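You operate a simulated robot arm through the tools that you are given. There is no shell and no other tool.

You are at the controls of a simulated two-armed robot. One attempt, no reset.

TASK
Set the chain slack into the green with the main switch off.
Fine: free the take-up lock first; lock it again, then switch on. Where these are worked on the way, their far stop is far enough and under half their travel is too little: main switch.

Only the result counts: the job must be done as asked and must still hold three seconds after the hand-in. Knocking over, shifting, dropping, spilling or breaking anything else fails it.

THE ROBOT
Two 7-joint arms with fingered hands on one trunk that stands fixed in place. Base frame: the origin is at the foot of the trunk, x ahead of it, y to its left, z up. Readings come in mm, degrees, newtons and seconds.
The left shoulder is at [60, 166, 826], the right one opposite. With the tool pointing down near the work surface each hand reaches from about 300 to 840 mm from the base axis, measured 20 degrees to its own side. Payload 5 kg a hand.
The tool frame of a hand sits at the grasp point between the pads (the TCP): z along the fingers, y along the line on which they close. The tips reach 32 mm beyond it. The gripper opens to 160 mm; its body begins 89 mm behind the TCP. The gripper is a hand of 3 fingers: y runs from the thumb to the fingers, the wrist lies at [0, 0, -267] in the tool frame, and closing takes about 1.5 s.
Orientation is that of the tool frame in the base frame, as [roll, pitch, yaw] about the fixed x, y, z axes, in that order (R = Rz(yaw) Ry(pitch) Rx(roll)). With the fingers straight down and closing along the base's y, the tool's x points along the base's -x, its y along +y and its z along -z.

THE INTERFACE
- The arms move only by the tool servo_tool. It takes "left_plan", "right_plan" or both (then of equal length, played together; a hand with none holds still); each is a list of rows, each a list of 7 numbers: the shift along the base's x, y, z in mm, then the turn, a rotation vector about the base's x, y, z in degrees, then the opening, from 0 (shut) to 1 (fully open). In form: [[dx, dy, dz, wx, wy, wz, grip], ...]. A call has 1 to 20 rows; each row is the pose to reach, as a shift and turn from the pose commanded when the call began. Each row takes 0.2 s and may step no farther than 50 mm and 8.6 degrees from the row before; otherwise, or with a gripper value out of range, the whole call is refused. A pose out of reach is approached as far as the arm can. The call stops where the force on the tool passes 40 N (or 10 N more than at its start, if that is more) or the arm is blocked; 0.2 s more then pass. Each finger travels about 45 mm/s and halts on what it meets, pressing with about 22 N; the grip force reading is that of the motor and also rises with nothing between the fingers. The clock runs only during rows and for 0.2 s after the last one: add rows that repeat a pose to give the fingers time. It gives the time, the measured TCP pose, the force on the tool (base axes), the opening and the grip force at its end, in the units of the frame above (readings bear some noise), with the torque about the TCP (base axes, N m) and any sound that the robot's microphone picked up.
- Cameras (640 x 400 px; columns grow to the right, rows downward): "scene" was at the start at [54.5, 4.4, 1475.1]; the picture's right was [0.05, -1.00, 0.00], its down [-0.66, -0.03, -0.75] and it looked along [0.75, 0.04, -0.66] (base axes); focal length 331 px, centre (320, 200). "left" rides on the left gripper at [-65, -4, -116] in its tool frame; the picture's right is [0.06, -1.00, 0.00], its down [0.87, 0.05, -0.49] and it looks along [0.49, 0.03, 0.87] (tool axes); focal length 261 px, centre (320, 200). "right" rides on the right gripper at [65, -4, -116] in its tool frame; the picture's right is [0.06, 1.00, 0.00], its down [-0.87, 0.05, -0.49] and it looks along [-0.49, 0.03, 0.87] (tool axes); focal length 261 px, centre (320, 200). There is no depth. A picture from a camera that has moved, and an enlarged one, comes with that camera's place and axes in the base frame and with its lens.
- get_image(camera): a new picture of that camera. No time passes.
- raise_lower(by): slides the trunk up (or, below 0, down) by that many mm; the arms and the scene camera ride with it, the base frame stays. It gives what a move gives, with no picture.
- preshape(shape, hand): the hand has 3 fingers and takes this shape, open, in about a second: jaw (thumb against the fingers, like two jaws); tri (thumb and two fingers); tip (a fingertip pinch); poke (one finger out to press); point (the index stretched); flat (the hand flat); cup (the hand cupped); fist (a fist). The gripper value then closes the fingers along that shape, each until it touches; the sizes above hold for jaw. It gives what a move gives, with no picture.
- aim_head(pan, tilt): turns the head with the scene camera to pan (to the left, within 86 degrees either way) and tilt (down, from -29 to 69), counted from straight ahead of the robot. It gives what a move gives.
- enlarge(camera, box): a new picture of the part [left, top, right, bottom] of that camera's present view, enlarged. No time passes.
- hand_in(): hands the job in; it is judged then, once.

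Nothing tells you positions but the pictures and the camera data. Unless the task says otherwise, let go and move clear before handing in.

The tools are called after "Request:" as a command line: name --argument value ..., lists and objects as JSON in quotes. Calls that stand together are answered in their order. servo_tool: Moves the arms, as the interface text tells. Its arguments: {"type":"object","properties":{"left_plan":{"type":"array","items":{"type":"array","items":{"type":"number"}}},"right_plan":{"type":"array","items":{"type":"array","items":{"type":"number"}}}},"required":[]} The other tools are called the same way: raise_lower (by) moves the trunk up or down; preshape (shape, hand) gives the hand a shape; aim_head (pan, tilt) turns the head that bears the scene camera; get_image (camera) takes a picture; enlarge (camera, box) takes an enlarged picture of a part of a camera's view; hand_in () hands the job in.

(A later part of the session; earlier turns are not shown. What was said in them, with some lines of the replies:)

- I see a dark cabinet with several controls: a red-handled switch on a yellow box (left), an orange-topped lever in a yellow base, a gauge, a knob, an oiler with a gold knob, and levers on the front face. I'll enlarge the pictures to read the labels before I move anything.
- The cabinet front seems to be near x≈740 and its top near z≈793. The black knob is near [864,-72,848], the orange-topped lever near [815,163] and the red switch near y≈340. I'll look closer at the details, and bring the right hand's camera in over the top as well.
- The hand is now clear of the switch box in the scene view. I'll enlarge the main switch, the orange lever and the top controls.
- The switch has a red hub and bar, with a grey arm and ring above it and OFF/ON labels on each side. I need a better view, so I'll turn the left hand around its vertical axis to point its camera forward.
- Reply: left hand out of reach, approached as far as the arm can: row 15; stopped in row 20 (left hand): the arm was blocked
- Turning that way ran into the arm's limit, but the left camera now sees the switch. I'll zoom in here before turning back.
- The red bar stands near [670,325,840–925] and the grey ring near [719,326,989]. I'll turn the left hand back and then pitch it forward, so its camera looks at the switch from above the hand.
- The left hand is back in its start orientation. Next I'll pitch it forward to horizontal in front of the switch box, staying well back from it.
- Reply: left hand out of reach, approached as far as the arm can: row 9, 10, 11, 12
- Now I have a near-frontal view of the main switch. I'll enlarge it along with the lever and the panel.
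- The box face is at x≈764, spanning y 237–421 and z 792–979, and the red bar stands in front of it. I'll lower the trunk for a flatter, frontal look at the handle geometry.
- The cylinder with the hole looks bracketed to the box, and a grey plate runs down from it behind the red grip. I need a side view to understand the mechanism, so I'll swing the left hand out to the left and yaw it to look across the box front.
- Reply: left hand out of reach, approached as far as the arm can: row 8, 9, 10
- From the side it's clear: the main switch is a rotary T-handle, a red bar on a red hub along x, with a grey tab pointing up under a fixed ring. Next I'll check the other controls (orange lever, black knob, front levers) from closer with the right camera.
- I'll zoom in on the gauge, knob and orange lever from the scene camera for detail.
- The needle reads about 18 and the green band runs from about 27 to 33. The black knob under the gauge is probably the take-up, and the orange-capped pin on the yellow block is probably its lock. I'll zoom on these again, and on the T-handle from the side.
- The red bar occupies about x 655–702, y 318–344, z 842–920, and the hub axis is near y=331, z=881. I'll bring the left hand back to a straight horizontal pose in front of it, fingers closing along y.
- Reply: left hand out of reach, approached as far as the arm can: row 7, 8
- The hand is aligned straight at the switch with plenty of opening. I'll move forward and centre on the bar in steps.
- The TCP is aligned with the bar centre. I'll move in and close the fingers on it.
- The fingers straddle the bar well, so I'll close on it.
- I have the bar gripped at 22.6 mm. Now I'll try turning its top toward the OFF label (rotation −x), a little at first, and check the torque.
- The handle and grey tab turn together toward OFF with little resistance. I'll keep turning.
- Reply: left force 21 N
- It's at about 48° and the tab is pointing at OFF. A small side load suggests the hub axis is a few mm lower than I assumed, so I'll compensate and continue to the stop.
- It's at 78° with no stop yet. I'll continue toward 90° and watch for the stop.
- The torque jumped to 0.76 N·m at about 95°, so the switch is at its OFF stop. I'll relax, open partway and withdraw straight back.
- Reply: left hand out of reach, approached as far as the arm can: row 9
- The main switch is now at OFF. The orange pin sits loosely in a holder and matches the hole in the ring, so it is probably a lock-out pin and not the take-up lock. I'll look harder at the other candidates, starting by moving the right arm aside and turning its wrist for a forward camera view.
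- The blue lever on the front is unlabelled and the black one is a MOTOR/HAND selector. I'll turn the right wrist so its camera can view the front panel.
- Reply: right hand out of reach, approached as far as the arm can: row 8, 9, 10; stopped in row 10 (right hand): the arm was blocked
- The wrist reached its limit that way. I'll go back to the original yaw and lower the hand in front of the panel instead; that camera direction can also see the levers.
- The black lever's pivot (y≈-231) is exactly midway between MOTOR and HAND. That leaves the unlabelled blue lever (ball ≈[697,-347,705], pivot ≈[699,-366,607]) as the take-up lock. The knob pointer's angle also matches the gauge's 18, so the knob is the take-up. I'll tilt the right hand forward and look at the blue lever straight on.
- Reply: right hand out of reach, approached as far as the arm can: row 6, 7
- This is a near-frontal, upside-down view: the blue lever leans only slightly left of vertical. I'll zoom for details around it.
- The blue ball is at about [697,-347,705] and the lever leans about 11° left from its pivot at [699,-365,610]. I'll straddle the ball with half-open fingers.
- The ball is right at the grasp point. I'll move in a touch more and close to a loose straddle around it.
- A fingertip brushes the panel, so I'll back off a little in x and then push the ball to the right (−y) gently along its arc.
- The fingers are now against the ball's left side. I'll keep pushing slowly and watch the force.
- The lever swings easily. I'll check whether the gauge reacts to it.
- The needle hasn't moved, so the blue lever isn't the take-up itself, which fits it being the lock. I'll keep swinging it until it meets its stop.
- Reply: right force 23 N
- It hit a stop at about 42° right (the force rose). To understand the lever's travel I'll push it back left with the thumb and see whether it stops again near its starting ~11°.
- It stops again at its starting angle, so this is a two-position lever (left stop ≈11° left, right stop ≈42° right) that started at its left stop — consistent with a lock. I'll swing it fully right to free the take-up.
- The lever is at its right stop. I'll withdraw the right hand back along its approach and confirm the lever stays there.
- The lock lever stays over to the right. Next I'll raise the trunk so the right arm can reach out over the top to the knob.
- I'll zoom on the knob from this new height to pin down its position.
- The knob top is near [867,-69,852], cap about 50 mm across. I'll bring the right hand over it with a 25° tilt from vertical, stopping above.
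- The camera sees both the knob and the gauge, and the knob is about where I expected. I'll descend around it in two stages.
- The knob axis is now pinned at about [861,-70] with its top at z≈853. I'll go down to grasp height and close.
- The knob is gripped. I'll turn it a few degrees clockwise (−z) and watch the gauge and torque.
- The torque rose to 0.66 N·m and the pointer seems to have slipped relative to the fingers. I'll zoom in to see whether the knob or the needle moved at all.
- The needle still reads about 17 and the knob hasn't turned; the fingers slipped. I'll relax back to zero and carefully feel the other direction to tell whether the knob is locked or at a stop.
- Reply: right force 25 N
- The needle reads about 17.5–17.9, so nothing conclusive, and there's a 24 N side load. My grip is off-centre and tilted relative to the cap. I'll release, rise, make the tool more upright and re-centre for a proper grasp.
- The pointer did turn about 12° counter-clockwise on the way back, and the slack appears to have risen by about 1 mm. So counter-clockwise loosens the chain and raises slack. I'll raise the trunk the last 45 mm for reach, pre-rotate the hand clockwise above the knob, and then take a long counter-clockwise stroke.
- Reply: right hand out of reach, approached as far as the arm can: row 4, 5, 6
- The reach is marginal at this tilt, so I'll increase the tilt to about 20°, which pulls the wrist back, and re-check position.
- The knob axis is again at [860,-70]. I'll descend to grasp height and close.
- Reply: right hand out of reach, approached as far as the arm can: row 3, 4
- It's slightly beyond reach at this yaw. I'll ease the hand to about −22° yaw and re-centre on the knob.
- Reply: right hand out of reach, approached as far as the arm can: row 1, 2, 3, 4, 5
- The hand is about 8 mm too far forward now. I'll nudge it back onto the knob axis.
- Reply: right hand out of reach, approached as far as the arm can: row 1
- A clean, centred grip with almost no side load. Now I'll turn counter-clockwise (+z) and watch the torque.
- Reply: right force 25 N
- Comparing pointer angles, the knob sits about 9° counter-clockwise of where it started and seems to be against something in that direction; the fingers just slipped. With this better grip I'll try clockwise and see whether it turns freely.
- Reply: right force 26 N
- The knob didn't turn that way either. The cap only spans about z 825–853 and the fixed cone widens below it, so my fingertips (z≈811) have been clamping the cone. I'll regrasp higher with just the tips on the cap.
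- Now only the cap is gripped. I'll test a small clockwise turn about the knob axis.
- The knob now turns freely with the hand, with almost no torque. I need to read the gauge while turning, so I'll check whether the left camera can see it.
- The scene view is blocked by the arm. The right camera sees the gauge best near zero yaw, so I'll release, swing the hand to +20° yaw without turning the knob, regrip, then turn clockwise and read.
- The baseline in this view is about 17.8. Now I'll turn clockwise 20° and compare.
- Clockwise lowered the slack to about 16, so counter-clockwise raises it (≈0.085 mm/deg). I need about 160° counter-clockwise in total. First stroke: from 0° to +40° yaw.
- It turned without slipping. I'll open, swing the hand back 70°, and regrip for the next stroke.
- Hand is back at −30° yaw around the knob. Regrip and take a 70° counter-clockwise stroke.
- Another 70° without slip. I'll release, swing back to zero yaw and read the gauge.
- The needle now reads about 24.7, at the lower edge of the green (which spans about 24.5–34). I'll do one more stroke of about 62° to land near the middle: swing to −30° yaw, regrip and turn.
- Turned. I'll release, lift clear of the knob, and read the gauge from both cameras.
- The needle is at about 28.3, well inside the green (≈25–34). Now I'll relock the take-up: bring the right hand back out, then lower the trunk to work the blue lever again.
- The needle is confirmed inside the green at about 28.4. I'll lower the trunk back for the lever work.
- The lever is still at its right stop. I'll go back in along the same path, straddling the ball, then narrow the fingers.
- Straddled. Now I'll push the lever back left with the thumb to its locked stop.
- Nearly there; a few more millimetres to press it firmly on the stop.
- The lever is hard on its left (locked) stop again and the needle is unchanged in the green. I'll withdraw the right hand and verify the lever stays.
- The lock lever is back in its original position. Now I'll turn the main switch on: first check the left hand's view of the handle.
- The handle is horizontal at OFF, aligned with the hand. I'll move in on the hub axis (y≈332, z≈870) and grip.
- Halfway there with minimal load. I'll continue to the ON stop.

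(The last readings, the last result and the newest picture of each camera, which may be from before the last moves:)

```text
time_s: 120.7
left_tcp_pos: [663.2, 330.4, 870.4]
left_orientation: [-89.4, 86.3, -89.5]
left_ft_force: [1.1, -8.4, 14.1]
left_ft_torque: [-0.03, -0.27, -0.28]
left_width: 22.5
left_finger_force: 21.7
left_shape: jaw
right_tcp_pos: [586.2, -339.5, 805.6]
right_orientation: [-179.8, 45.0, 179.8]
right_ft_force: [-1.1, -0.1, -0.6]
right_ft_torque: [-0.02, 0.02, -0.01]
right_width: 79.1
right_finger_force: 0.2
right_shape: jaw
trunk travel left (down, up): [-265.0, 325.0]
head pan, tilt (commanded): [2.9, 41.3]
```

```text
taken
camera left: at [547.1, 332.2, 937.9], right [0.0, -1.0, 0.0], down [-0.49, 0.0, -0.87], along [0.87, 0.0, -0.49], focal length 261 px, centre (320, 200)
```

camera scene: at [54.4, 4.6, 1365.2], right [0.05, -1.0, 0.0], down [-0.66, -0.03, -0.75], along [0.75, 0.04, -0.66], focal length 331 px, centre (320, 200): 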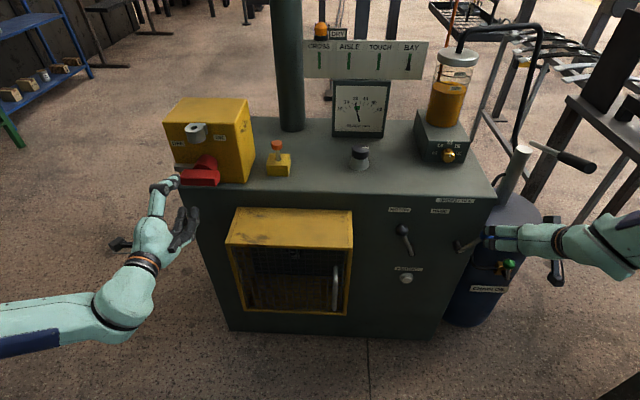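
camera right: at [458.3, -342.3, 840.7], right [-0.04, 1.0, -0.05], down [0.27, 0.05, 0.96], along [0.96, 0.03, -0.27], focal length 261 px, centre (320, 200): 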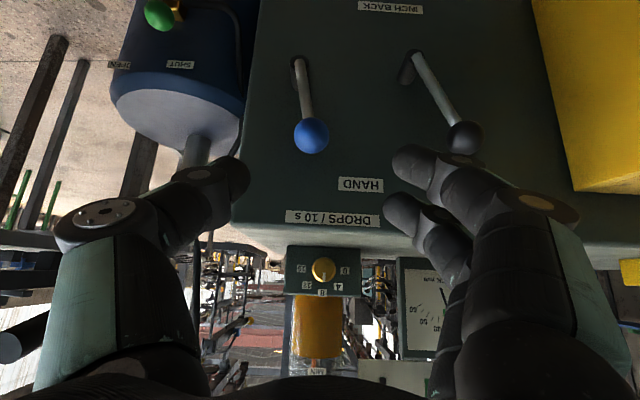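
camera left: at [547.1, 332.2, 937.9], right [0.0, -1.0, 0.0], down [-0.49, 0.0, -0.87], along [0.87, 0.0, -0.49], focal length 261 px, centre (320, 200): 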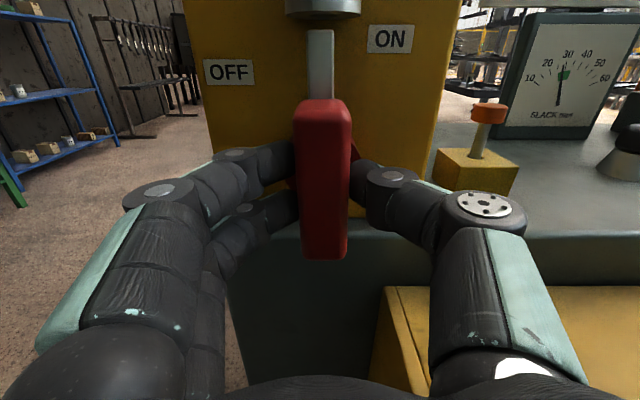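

Nearly vertical. A few more degrees to seat it on the ON stop.

Request:
servo_tool --left_plan '[[0, -1, 1, 3, 0, 0, 0.0], [0, -1, 1, 6, 0, 0, 0.0], [0, -1, 1, 9, 0, 0, 0.0]]'

Request:
get_image --camera "left"

```text
time_s: 121.5
left_tcp_pos: [662.7, 331.0, 870.8]
left_orientation: [92.2, 84.8, 92.1]
left_ft_force: [-1.1, -6.3, 7.6]
left_ft_torque: [-0.59, -0.2, -0.15]
left_width: 22.7
left_finger_force: 21.7
left_shape: jaw
right_tcp_pos: [586.6, -339.3, 804.9]
right_orientation: [-179.9, 45.0, 179.9]
right_ft_force: [-0.1, 0.3, 0.6]
right_ft_torque: [-0.01, 0.0, 0.03]
right_width: 79.2
right_finger_force: 0.0
right_shape: jaw
trunk travel left (down, up): [-265.0, 325.0]
head pan, tilt (commanded): [2.9, 41.3]
```

```text
taken
camera left: at [547.5, 321.7, 937.4], right [0.0, -0.99, -0.15], down [-0.49, 0.13, -0.86], along [0.87, 0.07, -0.49], focal length 261 px, centre (320, 200)
```

left: 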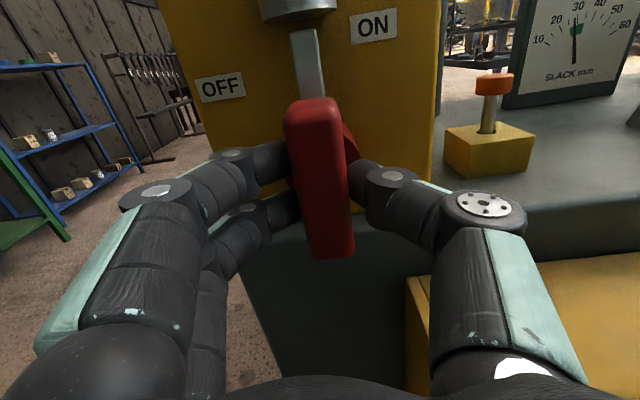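

The torque rose to 0.59 N·m at vertical, so the switch is on its ON stop. I'll relax, open and back straight out.

Request:
servo_tool --left_plan '[[0, 0, 0, -4, 0, 0, 0.0], [0, 0, 0, -5, 0, 0, 0.2], [0, 0, 0, -5, 0, 0, 0.5], [0, 0, 0, -5, 0, 0, 0.5], [0, 0, 0, -5, 0, 0, 0.5], [0, 0, 0, -5, 0, 0, 0.5], [-20, 0, 0, -5, 0, 0, 0.5], [-40, 0, 0, -5, 0, 0, 0.5], [-60, 0, 0, -5, 0, 0, 0.5]]'

Request:
get_image --camera "left"

Request:
get_image --camera "scene"

```text
time_s: 123.5
left_tcp_pos: [603.8, 332.9, 871.0]
left_orientation: [146.9, 89.8, 146.8]
left_ft_force: [0.8, 0.7, 0.3]
left_ft_torque: [-0.02, -0.02, -0.01]
left_width: 79.4
left_finger_force: 0.0
left_shape: jaw
right_tcp_pos: [587.7, -339.5, 804.5]
right_orientation: [-179.9, 45.0, 179.8]
right_ft_force: [-0.7, -0.3, 0.0]
right_ft_torque: [-0.02, 0.05, -0.01]
right_width: 79.3
right_finger_force: 0.1
right_shape: jaw
trunk travel left (down, up): [-265.0, 325.0]
head pan, tilt (commanded): [2.9, 41.3]
```

```text
taken
camera left: at [488.0, 328.5, 937.6], right [0.0, -1.0, -0.06], down [-0.49, 0.06, -0.87], along [0.87, 0.03, -0.49], focal length 261 px, centre (320, 200)
```

left: 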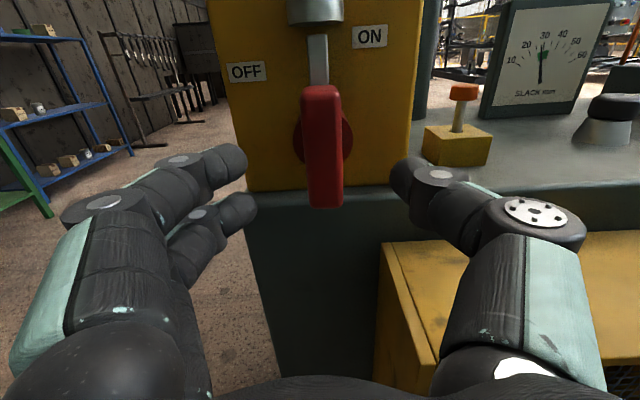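

```text
taken
camera scene: at [54.5, 4.4, 1365.1], right [0.05, -1.0, 0.0], down [-0.66, -0.03, -0.75], along [0.75, 0.04, -0.66], focal length 331 px, centre (320, 200)
```

scene: 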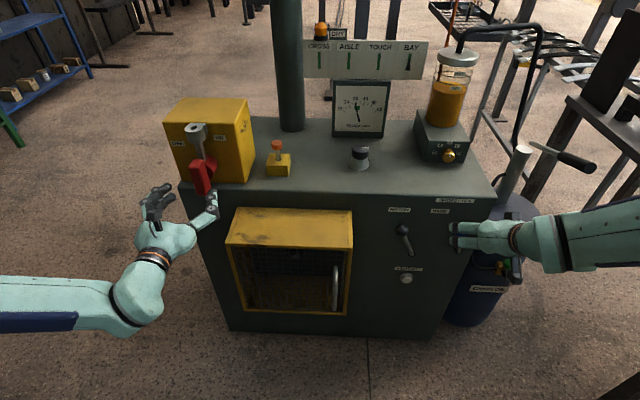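

The handle is vertical at ON. I'll back both hands further away and do a final check of gauge, lever and switch.

Request:
servo_tool --left_plan '[[-5, 15, 20, 0, 0, 0, 0.5], [-5, 40, 50, 0, 0, 0, 0.5], [-5, 65, 80, 0, 0, 0, 0.5], [-5, 90, 110, 0, 0, 0, 0.5]]' --right_plan '[[-15, -10, 20, 0, 0, 0, 0.5], [-30, -20, 50, 0, 0, 0, 0.5], [-40, -40, 90, 0, 0, 0, 0.5], [-50, -60, 130, 0, 0, 0, 0.5]]'

Request:
enlarge --camera "scene" --box '[325, 70, 400, 150]'

Request:
enlarge --camera "scene" --box '[150, 80, 310, 200]'

Request:
enlarge --camera "scene" --box '[370, 180, 540, 300]'

Request:
get_image --camera "scene"

```text
time_s: 124.7
left_tcp_pos: [597.7, 422.5, 981.8]
left_orientation: [171.2, 89.7, 171.1]
left_ft_force: [0.1, 0.2, -0.5]
left_ft_torque: [-0.01, 0.01, -0.01]
left_width: 79.5
left_finger_force: 0.1
left_shape: jaw
right_tcp_pos: [516.2, -454.9, 881.9]
right_orientation: [-177.7, 38.0, 173.9]
right_ft_force: [-0.1, -0.7, -0.5]
right_ft_torque: [0.03, -0.02, 0.02]
right_width: 79.8
right_finger_force: 0.0
right_shape: jaw
right hand out of reach, approached as far as the arm can: row 2
trunk travel left (down, up): [-265.0, 325.0]
head pan, tilt (commanded): [2.9, 41.3]
stopped in row 4 (right hand): the arm was blocked; the commanded pose is now the measured one
```

```text
5.00 times, centred on (362, 110) of scene
camera zoom: at [54.7, 4.7, 1365.1], right [0.05, -1.0, 0.0], down [-0.66, -0.03, -0.75], along [0.75, 0.04, -0.66], focal length 1657 px, centre (108, 650)
```

zoom: 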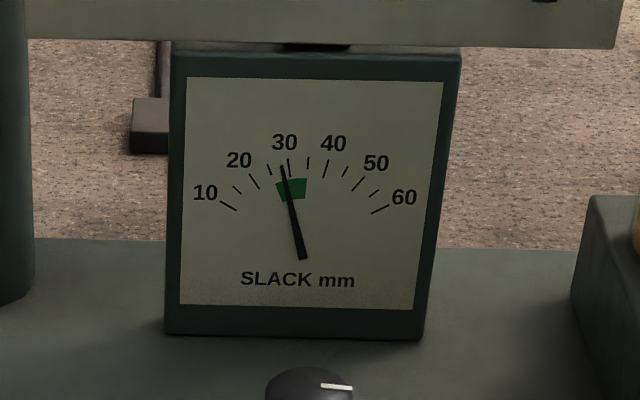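

```text
3.33 times, centred on (230, 140) of scene
camera zoom: at [54.7, 4.7, 1365.1], right [0.05, -1.0, 0.0], down [-0.66, -0.03, -0.75], along [0.75, 0.04, -0.66], focal length 1104 px, centre (620, 400)
```

zoom: 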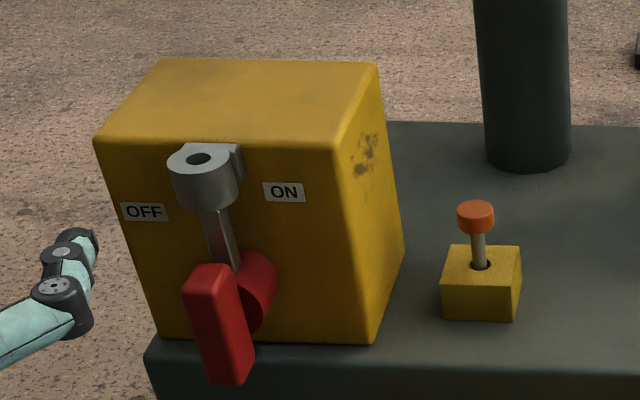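

```text
3.33 times, centred on (455, 240) of scene
camera zoom: at [54.7, 4.7, 1365.1], right [0.05, -1.0, 0.0], down [-0.66, -0.03, -0.75], along [0.75, 0.04, -0.66], focal length 1104 px, centre (-130, 67)
```

zoom: 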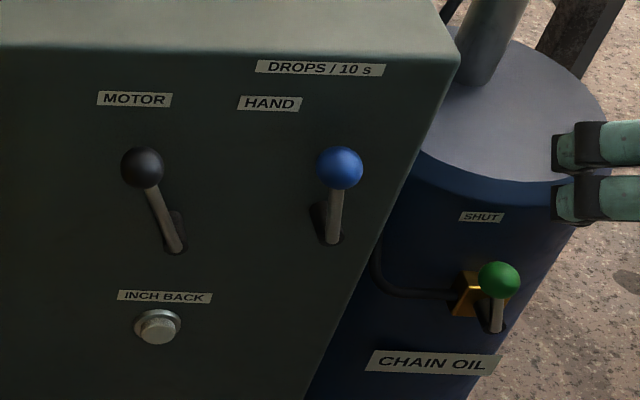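

```text
taken
camera scene: at [54.7, 4.7, 1365.1], right [0.05, -1.0, 0.0], down [-0.66, -0.03, -0.75], along [0.75, 0.04, -0.66], focal length 331 px, centre (320, 200)
```

scene: 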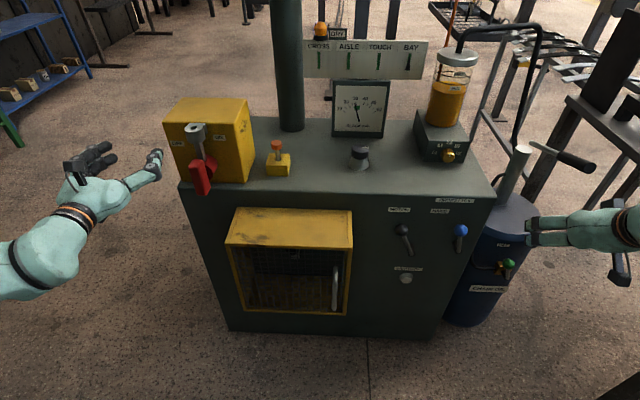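

Final check: the needle is at about 28.5, inside the green. The blue lock lever is back on its original stop, the red handle is on the ON stop, nothing else has moved, and both hands are clear. I'm handing in.

Request:
hand_in

```text
The job is handed in.
```

The chain slack is now in the green: the gauge reads about 28.5 mm, up from about 17.5, and the green runs from about 25 to 34. I've handed the job in.

- **Main switch:** I turned it to its OFF stop before touching anything else. At the end I turned it back to its ON stop.
- **Take-up lock:** nothing on the machine is labelled as the lock. I took the unlabelled blue lever on the front to be it, because the other controls were accounted for. I swung it from its left stop to its right stop before adjusting. Afterwards I put it back on the left stop. I did not try the knob with the lever in the locked position, so I haven't confirmed that this lever is the lock.
- **Slack:** I turned the black knob under the gauge counter-clockwise until the needle was well inside the green. The reading did not change when I locked it again or switched on.

Early on I gripped the fixed base of the knob as well as the knob itself, so it slipped and turned about 9° before I regripped it. In the last pictures everything else looks where it started, and both hands were clear of the machine.
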